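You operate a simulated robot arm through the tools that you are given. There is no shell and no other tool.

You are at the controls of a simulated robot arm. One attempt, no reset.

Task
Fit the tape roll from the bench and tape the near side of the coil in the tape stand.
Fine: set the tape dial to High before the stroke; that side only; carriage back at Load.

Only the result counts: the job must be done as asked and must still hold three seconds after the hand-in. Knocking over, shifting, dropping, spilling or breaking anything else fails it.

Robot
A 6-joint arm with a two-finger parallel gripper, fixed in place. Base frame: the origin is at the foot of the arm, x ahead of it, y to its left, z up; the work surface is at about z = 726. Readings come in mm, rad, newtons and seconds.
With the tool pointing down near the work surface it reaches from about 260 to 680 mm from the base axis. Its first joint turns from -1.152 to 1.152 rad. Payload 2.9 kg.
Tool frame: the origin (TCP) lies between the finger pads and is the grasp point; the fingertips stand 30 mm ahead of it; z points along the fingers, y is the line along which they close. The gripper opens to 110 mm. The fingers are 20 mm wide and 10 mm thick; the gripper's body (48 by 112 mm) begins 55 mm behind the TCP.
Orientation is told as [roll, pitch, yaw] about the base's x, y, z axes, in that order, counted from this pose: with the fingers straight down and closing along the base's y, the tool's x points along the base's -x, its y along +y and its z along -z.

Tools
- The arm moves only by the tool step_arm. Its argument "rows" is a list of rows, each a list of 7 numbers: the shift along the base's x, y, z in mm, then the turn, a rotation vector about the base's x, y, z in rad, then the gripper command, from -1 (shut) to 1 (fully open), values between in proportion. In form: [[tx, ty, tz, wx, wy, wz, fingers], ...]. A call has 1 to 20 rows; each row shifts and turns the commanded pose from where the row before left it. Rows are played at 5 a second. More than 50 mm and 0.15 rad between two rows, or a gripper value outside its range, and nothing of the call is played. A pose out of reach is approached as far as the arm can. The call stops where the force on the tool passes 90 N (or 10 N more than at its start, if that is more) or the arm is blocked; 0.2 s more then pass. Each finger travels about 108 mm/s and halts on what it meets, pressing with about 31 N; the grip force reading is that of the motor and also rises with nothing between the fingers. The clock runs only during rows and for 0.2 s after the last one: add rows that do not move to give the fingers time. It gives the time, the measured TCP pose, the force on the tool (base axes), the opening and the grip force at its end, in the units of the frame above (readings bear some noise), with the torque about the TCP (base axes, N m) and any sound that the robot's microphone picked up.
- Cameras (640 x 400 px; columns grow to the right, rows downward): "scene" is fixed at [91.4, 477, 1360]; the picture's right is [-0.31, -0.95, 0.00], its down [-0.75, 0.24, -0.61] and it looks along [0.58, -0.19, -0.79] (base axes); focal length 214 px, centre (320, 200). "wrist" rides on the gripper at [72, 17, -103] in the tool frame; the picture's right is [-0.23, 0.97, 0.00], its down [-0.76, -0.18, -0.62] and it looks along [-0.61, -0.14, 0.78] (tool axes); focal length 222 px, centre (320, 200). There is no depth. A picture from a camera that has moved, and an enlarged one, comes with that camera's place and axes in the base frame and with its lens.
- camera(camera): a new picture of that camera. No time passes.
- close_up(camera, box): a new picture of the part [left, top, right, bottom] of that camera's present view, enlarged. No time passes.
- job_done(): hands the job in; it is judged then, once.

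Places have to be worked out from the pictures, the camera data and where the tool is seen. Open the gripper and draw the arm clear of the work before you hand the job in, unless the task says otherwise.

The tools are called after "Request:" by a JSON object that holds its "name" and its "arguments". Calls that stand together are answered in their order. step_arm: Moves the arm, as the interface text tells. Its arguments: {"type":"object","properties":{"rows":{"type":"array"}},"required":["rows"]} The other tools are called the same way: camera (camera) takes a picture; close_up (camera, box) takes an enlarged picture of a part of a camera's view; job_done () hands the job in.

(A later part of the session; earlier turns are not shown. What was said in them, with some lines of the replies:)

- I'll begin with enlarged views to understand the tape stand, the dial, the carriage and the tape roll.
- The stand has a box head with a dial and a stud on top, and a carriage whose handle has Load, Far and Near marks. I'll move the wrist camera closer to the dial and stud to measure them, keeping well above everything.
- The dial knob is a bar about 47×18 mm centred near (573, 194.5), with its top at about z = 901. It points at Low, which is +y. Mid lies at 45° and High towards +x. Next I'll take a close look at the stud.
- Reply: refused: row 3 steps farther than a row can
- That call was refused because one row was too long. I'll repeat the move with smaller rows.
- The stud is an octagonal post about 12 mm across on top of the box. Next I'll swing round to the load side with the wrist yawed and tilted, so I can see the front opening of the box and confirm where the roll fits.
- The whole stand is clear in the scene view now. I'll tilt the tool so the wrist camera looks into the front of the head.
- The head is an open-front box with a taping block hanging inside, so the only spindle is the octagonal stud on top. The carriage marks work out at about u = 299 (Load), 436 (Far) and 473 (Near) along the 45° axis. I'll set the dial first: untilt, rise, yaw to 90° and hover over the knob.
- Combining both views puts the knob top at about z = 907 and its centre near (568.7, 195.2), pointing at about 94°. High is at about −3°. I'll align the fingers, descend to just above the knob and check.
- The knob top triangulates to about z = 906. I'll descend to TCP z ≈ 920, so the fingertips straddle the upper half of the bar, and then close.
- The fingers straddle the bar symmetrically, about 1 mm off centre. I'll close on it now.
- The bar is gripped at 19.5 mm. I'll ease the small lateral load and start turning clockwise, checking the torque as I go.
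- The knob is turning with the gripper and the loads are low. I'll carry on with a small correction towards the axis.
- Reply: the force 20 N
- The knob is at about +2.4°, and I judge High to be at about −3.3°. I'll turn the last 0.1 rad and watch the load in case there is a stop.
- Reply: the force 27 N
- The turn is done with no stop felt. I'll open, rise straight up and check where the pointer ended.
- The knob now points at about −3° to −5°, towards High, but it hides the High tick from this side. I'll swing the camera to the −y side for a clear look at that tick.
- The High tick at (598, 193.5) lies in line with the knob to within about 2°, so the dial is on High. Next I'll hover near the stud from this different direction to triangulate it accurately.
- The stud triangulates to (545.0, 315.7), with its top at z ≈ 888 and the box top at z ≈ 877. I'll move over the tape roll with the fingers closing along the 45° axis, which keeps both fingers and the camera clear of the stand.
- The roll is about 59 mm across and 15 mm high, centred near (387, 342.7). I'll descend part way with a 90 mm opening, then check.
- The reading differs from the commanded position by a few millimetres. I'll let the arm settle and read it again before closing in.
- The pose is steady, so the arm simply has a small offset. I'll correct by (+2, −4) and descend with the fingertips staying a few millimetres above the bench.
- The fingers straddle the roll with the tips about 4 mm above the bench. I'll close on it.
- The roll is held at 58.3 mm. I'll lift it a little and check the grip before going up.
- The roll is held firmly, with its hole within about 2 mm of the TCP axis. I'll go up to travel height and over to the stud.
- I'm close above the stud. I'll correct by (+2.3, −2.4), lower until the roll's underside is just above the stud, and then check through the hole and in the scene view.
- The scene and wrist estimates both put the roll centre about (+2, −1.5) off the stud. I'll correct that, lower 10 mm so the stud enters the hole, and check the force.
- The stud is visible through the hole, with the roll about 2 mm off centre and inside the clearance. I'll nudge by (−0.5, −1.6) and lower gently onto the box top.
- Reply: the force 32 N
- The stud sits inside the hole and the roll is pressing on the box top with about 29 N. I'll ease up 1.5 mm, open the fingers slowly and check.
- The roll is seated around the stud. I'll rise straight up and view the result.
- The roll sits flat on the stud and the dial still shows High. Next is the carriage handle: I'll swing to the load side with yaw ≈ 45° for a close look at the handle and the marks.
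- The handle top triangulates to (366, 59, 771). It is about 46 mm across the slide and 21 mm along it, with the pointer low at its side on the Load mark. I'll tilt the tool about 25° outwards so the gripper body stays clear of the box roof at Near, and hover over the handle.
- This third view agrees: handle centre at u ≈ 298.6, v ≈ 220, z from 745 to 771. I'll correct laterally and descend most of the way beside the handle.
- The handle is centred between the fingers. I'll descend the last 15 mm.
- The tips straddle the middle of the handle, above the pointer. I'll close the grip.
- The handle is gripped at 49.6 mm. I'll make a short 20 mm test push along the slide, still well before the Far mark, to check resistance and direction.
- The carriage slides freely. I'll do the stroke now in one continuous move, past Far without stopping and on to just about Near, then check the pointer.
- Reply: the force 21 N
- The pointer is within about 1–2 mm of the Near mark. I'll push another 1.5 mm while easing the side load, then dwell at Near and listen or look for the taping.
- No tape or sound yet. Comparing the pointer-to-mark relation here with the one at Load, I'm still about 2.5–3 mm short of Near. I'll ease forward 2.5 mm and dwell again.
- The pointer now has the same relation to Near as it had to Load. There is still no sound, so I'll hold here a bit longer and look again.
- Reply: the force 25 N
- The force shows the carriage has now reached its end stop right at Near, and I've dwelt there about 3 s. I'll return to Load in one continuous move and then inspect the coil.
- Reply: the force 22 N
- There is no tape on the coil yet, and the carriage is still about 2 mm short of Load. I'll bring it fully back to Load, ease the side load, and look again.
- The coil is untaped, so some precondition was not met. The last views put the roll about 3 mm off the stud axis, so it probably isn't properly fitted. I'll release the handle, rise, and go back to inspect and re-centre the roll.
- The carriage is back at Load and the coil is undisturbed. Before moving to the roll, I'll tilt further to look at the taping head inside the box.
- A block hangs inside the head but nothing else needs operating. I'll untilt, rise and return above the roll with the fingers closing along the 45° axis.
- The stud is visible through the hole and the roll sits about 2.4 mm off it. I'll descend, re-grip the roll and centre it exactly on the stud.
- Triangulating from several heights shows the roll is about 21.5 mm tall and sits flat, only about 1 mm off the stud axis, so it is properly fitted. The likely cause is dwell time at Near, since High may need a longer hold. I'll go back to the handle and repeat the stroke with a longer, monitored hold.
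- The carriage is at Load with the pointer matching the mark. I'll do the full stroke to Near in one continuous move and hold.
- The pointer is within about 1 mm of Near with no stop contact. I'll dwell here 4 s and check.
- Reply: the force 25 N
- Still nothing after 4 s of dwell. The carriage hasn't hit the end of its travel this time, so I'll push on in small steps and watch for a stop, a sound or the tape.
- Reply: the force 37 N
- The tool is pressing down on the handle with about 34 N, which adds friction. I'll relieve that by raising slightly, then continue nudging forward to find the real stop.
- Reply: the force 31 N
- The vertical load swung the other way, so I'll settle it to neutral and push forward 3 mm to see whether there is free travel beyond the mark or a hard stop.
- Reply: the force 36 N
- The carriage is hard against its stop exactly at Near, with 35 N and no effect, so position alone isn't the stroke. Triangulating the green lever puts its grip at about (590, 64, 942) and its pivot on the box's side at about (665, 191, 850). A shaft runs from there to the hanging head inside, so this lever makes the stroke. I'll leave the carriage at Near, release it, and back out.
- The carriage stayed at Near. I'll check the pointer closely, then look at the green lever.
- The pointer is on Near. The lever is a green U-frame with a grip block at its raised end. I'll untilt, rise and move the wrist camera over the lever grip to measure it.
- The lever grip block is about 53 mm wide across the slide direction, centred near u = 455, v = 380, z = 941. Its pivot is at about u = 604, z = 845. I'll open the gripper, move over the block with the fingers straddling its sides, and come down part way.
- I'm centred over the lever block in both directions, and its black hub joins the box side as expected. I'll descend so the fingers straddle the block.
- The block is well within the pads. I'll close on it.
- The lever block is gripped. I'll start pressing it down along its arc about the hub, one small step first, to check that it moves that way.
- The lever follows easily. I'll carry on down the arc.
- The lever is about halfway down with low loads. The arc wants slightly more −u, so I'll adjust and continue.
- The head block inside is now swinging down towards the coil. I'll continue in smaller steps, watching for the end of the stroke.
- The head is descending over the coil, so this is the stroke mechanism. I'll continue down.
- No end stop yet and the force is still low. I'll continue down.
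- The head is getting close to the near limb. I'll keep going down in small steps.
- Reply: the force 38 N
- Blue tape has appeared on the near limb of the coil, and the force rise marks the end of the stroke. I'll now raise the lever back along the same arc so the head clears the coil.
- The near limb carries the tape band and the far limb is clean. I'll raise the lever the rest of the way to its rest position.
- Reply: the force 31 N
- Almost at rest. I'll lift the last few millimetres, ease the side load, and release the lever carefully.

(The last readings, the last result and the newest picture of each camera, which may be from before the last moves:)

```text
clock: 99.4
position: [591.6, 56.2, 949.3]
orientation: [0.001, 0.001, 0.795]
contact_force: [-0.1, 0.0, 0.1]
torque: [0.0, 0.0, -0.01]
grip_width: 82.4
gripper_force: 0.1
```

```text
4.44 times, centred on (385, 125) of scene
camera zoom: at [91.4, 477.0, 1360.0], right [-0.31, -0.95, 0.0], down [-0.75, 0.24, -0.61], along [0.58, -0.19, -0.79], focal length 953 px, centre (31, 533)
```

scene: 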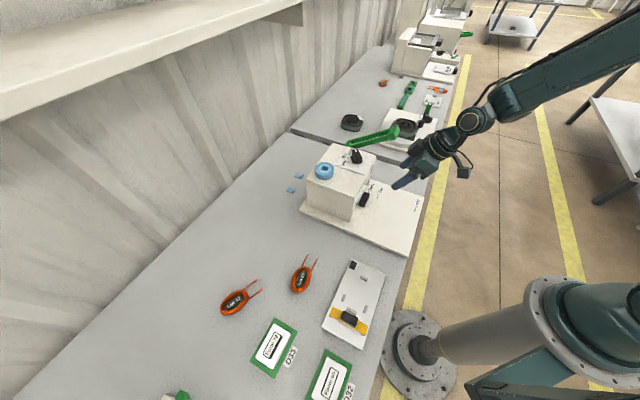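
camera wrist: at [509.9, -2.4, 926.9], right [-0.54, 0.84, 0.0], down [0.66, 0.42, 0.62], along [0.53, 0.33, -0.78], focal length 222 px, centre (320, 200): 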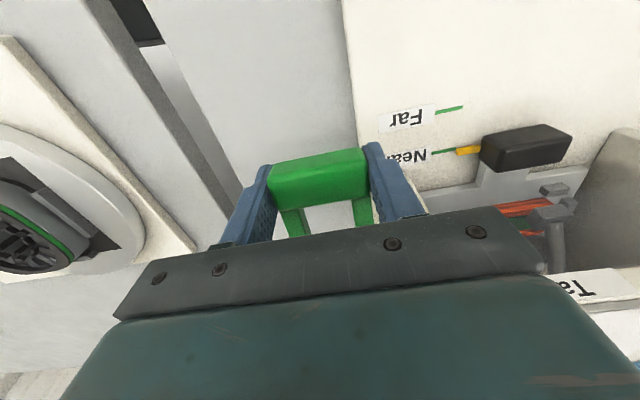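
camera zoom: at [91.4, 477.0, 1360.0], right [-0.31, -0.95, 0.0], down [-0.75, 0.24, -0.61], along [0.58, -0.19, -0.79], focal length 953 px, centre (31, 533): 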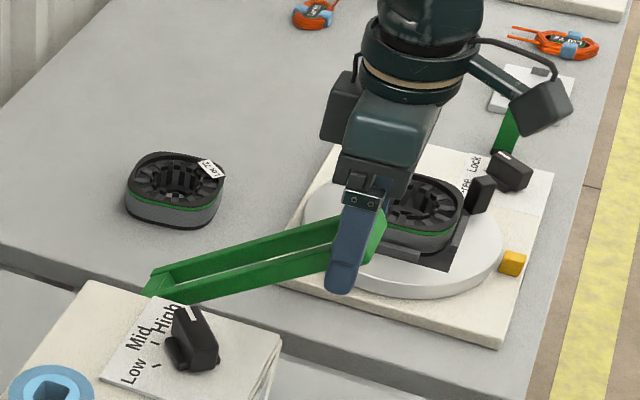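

The lever stays up at rest. I'll rise, move back in front of the carriage handle and tilt again.

Request:
{"name": "step_arm", "arguments": {"rows": [[0, 0, 20, 0, 0, 0, 0.5], [0, 0, 35, 0, 0, 0, 0.5], [0, 0, 40, 0, 0, 0, 0.5], [-41, 15.5, 0, 0, 0, 0, 0.5], [-41, 15.5, 0, 0, 0, 0, 0.5], [-41, 15.5, 0, 0, 0, 0, 0.5], [-41, 15.5, 0, 0, 0, 0, 0.5], [0, 0, -35, 0.1047, -0.1032, 0, 0.5], [0, 0, -35, 0.1047, -0.1032, 0, 0.5], [0, 0, -35, 0.1047, -0.1032, 0, 0.5], [0, 0, 0, 0, 0, 0, 0.5], [0, 0, 0, 0, 0, 0, 0.5]]}}

Request:
{"name": "camera", "arguments": {"camera": "wrist"}}

Request:
{"name": "close_up", "arguments": {"camera": "wrist", "box": [220, 60, 420, 200]}}

Request:
{"name": "close_up", "arguments": {"camera": "scene", "box": [290, 100, 440, 220]}}

```text
clock: 102.0
position: [429.7, 121.6, 940.8]
orientation: [-0.001, -0.442, 0.794]
contact_force: [0.1, 0.3, 0.3]
torque: [-0.01, -0.01, -0.01]
grip_width: 82.8
gripper_force: 0.1
```

```text
taken
camera wrist: at [341.9, 54.8, 1003.2], right [-0.55, 0.83, 0.1], down [0.42, 0.18, 0.89], along [0.72, 0.53, -0.45], focal length 222 px, centre (320, 200)
```

wrist: 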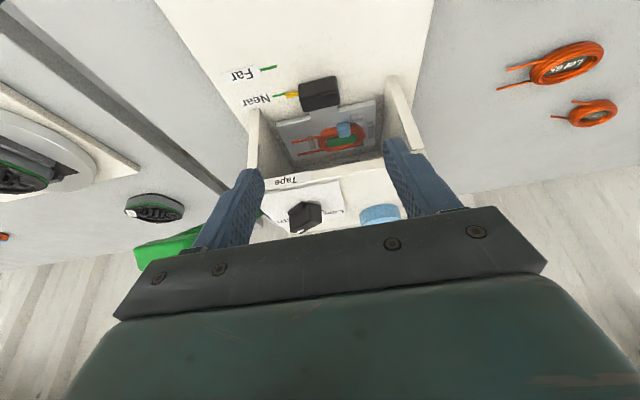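

```text
2.86 times, centred on (320, 130) of wrist
camera zoom: at [341.9, 54.8, 1003.2], right [-0.55, 0.83, 0.1], down [0.42, 0.18, 0.89], along [0.72, 0.53, -0.45], focal length 635 px, centre (320, 400)
```

zoom: 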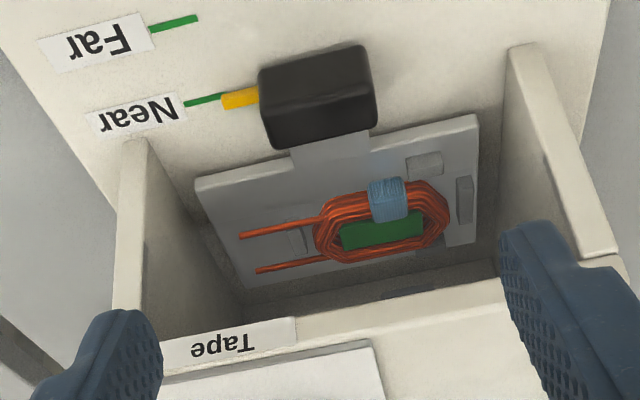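

```text
3.33 times, centred on (365, 160) of scene
camera zoom: at [91.4, 477.0, 1360.0], right [-0.31, -0.95, 0.0], down [-0.75, 0.24, -0.61], along [0.58, -0.19, -0.79], focal length 715 px, centre (170, 333)
```

zoom: 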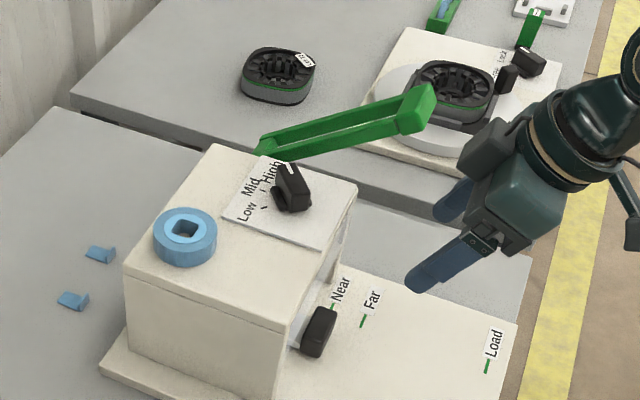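

The tape band is clearly on the near limb only, and the head is back up. I'll come down in front of the handle before sliding forward around it.

Request:
{"name": "step_arm", "arguments": {"rows": [[0, 0, -40, 0, 0, 0, 0.5], [0, 0, -40, 0, 0, 0, 0.5], [0, 0, -30, 0, 0, 0, 0.5], [11, 11.2, -15, 0, 0, 0, 0.5], [11, 11.2, -15, 0, 0, 0, 0.5], [0, 0, -15, 0, 0, 0, 0.5], [0, 0, 0, 0, 0, 0, 0.5]]}}

Request:
{"name": "camera", "arguments": {"camera": "wrist"}}

Request:
{"name": "close_up", "arguments": {"camera": "wrist", "box": [220, 90, 420, 220]}}

```text
clock: 103.6
position: [452.4, 142.8, 785.8]
orientation: [0.0, -0.443, 0.794]
contact_force: [-0.7, 0.2, 0.2]
torque: [0.04, 0.01, 0.0]
grip_width: 82.8
gripper_force: 0.0
```

```text
taken
camera wrist: at [364.3, 76.4, 849.4], right [-0.55, 0.83, 0.1], down [0.42, 0.18, 0.89], along [0.72, 0.53, -0.45], focal length 222 px, centre (320, 200)
```

wrist: 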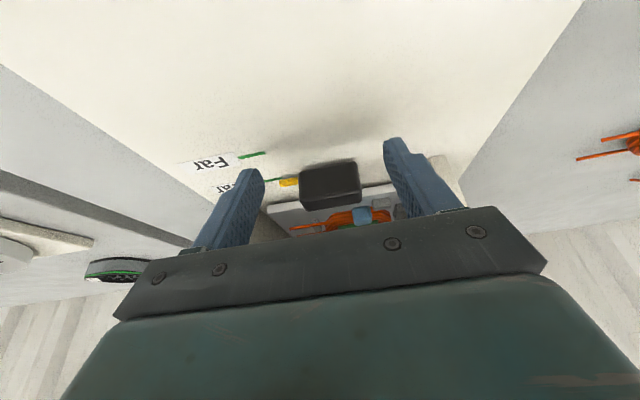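

```text
3.08 times, centred on (320, 155) of wrist
camera zoom: at [364.3, 76.4, 849.4], right [-0.55, 0.83, 0.1], down [0.42, 0.18, 0.89], along [0.72, 0.53, -0.45], focal length 684 px, centre (320, 338)
```

zoom: 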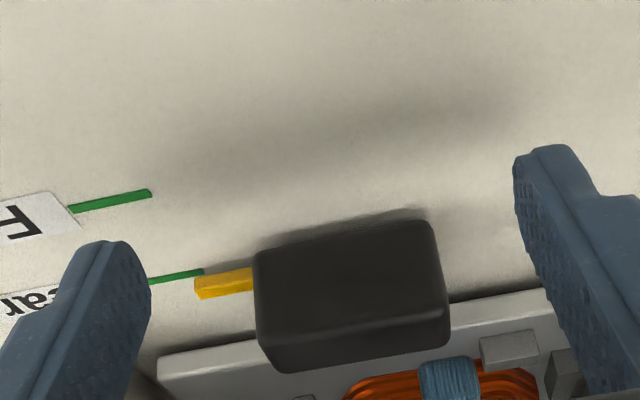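

Request:
{"name": "step_arm", "arguments": {"rows": [[9.6, 9.9, 0, 0, 0, 0, 0.5], [9.6, 9.8, 0, 0, 0, 0, 0.5], [9, 9.8, -1, 0, 0, 0, 0.5], [0, 0, 0, 0, 0, 0, 0.5]]}}

Request:
{"name": "close_up", "arguments": {"camera": "wrist", "box": [220, 90, 420, 220]}}

```text
clock: 104.6
position: [480.0, 171.7, 784.8]
orientation: [-0.001, -0.441, 0.793]
contact_force: [0.2, -0.6, -0.1]
torque: [-0.02, 0.01, -0.03]
grip_width: 82.3
gripper_force: 0.1
```

```text
3.08 times, centred on (320, 155) of wrist
camera zoom: at [391.2, 104.5, 847.2], right [-0.55, 0.83, 0.1], down [0.42, 0.18, 0.89], along [0.72, 0.53, -0.45], focal length 684 px, centre (320, 338)
```

zoom: 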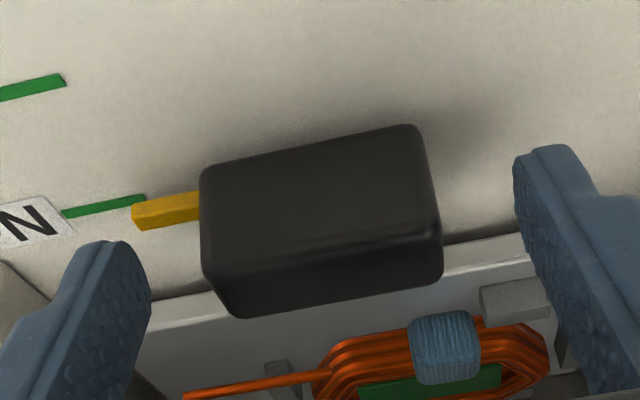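

The handle is in the same relation to the fingers as before. I'll grip it.

Request:
{"name": "step_arm", "arguments": {"rows": [[0, 0, 0, 0, 0, 0, 0.1], [0, 0, 0, 0, 0, 0, -0.4], [0, 0, 0, 0, 0, 0, -0.6], [0, 0, 0, 0, 0, 0, -0.6]]}}

```text
clock: 105.6
position: [479.7, 170.5, 784.5]
orientation: [0.002, -0.441, 0.795]
contact_force: [-0.7, 3.2, -1.8]
torque: [0.02, -0.04, -0.5]
grip_width: 49.7
gripper_force: 44.9
```

Gripped with little load. I'll pull the carriage back to Load in one continuous move.

Request:
{"name": "step_arm", "arguments": {"rows": [[-30.2, -30.6, 0, 0, 0, 0, -0.6], [-30.2, -30.6, 0, 0, 0, 0, -0.6], [-30.2, -30.6, 0, 0, 0, 0, -0.6], [-29.8, -30.2, 0, 0, 0, 0, -0.6], [0, 0, 0, 0, 0, 0, -0.6], [0, 0, 0, 0, 0, 0, -0.6]]}}

Request:
{"name": "close_up", "arguments": {"camera": "wrist", "box": [225, 110, 305, 180]}}

Request:
{"name": "close_up", "arguments": {"camera": "scene", "box": [290, 130, 440, 240]}}

```text
clock: 107.0
position: [357.6, 48.4, 784.5]
orientation: [-0.003, -0.447, 0.794]
contact_force: [8.5, 2.1, 18.4]
torque: [0.87, -0.59, -1.13]
grip_width: 49.9
gripper_force: 44.8
```

```text
5.71 times, centred on (265, 145) of wrist
camera zoom: at [267.7, -17.9, 846.6], right [-0.55, 0.83, 0.1], down [0.42, 0.17, 0.89], along [0.72, 0.53, -0.44], focal length 1269 px, centre (634, 514)
```

zoom: 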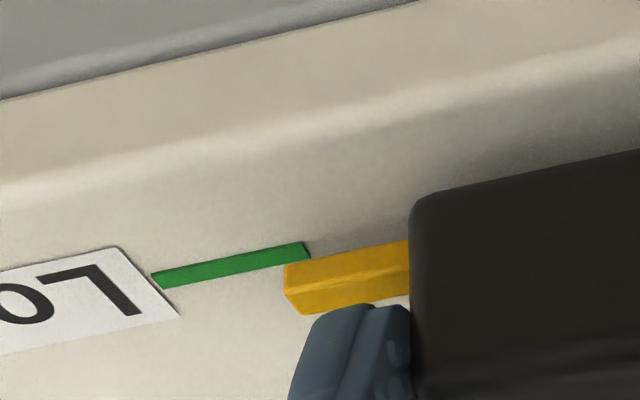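

```text
3.64 times, centred on (365, 185) of scene
camera zoom: at [91.3, 476.9, 1360.0], right [-0.31, -0.95, 0.0], down [-0.75, 0.24, -0.61], along [0.58, -0.19, -0.79], focal length 780 px, centre (156, 254)
```

zoom: 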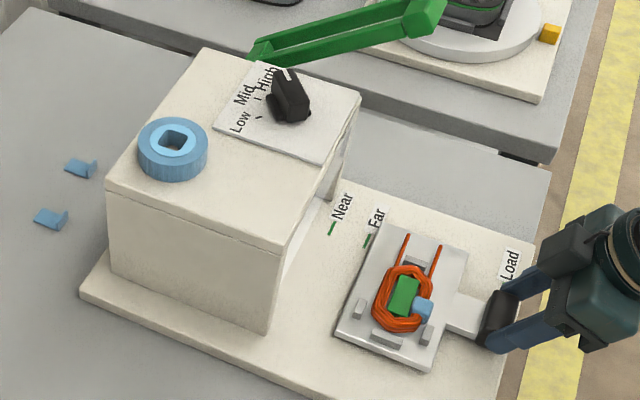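

The carriage is back at Load, resting against its stop, with the tape on the coil's near side. I'll ease off slightly, release the handle and draw clear upwards.

Request:
{"name": "step_arm", "arguments": {"rows": [[0.4, 0.4, 0.6, 0, 0, 0, -0.6], [0, 0, 0, 0, 0, 0, 0.1], [0, 0, 0, 0, 0, 0, 0.5], [0, 0, 0, 0, 0, 0, 0.5], [0, 0, 15, 0, 0, 0, 0.5], [0, 0, 30, 0, 0, 0, 0.5], [0, 0, 40, 0, 0, 0, 0.5], [0, 0, 40, 0, 0, 0, 0.5], [0, 0, 0, 0, 0, 0, 0.5]]}}

Request:
{"name": "close_up", "arguments": {"camera": "wrist", "box": [180, 20, 440, 210]}}

Request:
{"name": "close_up", "arguments": {"camera": "scene", "box": [355, 175, 435, 235]}}

Request:
{"name": "close_up", "arguments": {"camera": "scene", "box": [290, 100, 440, 220]}}

```text
clock: 109.0
position: [360.8, 51.6, 909.5]
orientation: [0.002, -0.44, 0.795]
contact_force: [1.0, 1.0, -1.1]
torque: [0.02, -0.02, 0.0]
grip_width: 82.6
gripper_force: 0.0
```

```text
2.11 times, centred on (310, 115) of wrist
camera zoom: at [272.0, -16.1, 971.9], right [-0.55, 0.83, 0.1], down [0.42, 0.18, 0.89], along [0.72, 0.53, -0.45], focal length 468 px, centre (341, 379)
```

zoom: 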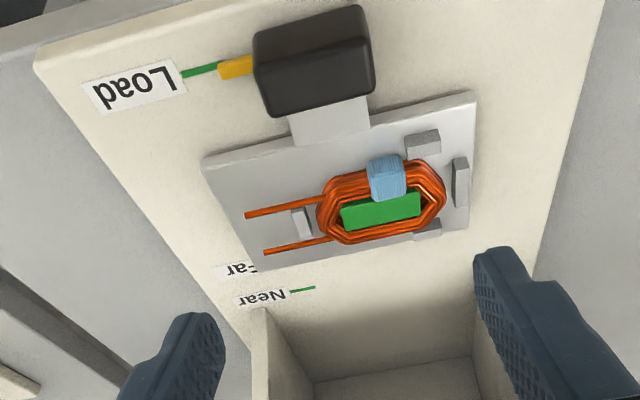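

```text
6.67 times, centred on (395, 205) of scene
camera zoom: at [91.3, 477.0, 1360.0], right [-0.31, -0.95, 0.0], down [-0.75, 0.24, -0.61], along [0.58, -0.19, -0.79], focal length 1430 px, centre (-180, 167)
```

zoom: 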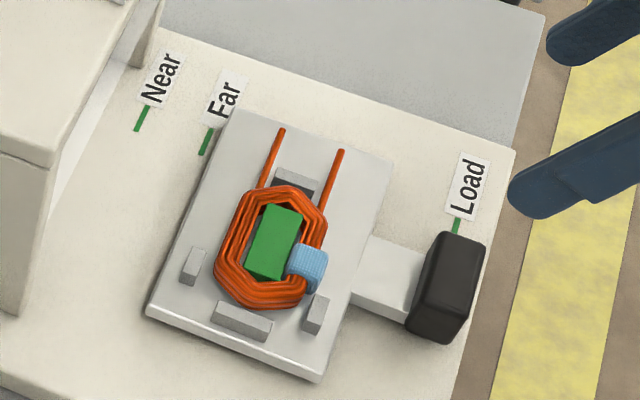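

```text
3.33 times, centred on (365, 160) of scene
camera zoom: at [91.3, 477.0, 1360.0], right [-0.31, -0.95, 0.0], down [-0.75, 0.24, -0.61], along [0.58, -0.19, -0.79], focal length 715 px, centre (170, 333)
```

zoom: 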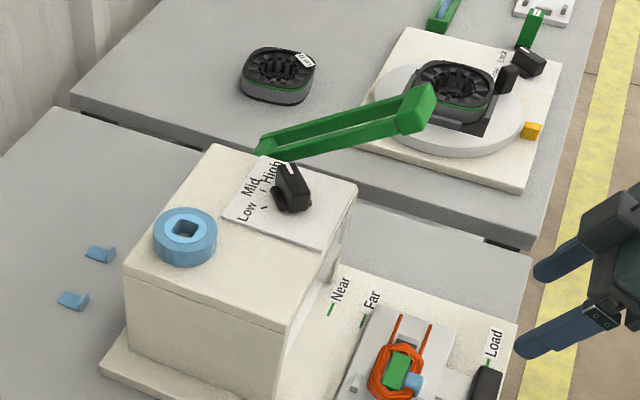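

Everything matches the goal: near-side tape on the coil, carriage at Load, roll on the stud, dial at High and the lever at rest. I'll withdraw the arm well clear and open the gripper.

Request:
{"name": "step_arm", "arguments": {"rows": [[-5, -5, 30, -0.1047, 0.1032, 0, 1], [-5, -5, 40, -0.1047, 0.1032, 0, 1], [-5, -5, 40, -0.1047, 0.1032, 0, 1], [0, 0, 40, 0, 0, 0, 1], [0, 0, 30, 0, 0, 0, 1], [0, 0, 0, 0, 0, 0, 1], [0, 0, 0, 0, 0, 0, 1]]}}

Request:
{"name": "camera", "arguments": {"camera": "scene"}}

Request:
{"name": "close_up", "arguments": {"camera": "scene", "box": [290, 110, 440, 240]}}

Request:
{"name": "close_up", "arguments": {"camera": "scene", "box": [160, 220, 400, 400]}}

```text
clock: 110.6
position: [344.7, 33.5, 1092.0]
orientation: [0.002, 0.001, 0.794]
contact_force: [0.1, 0.8, -0.1]
torque: [0.0, 0.0, 0.01]
grip_width: 109.8
gripper_force: 0.1
```

```text
taken
```

scene: 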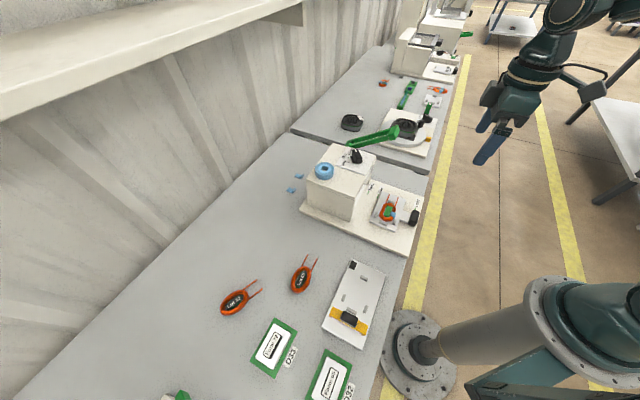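

```text
3.08 times, centred on (365, 175) of scene
camera zoom: at [91.4, 477.0, 1360.0], right [-0.31, -0.95, 0.0], down [-0.75, 0.24, -0.61], along [0.58, -0.19, -0.79], focal length 660 px, centre (182, 277)
```

zoom: 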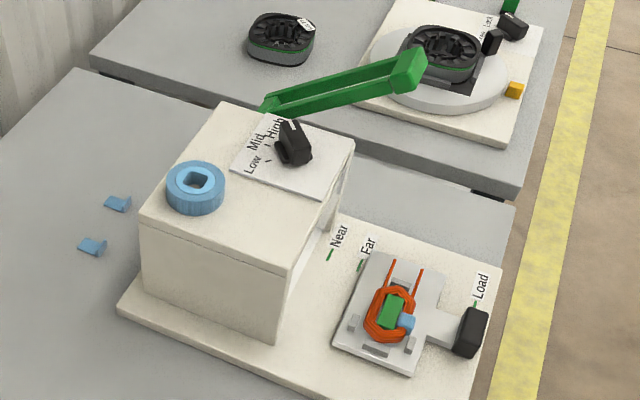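

```text
2.22 times, centred on (280, 310) of scene
camera zoom: at [91.4, 477.0, 1360.0], right [-0.31, -0.95, 0.0], down [-0.75, 0.24, -0.61], along [0.58, -0.19, -0.79], focal length 477 px, centre (409, -44)
```

zoom: 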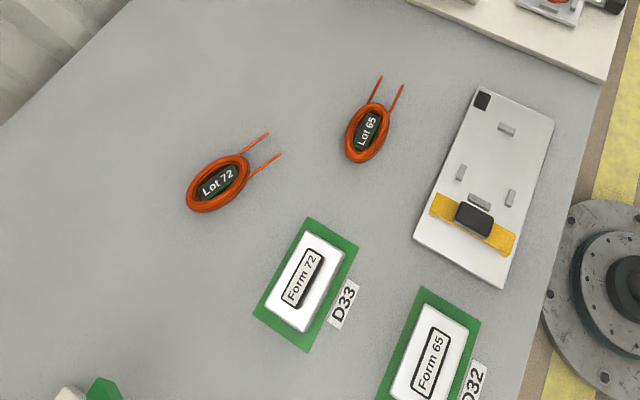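

The final view confirms everything: roll on the stud, dial at High, near side only taped, carriage at Load, lever up, arm clear, and nothing else disturbed. I'm handing the job in.

Request:
{"name": "job_done", "arguments": {}}

```text
The job is handed in.
```

I handed the job in with the near side of the coil taped and the far side left clean. The hand-in was accepted, but I haven't seen the judging result.

- **Tape roll:** it is on the stud on top of the stand, about 1 mm off centre and sitting flat.
- **Dial:** I set it to High before the stroke. The pointer is within about 2° of the High tick.
- **Taping:** the stroke is made with the green lever on the side of the stand, not by the carriage alone. My first runs to the Near mark only moved the carriage, so they taped nothing. I then left the carriage at Near, pulled the lever down once, and the tape appeared on the near side.
- **End state:** the lever is back up, the carriage is at Load, and the arm is clear with the gripper open. I saw nothing else on the benches moved.
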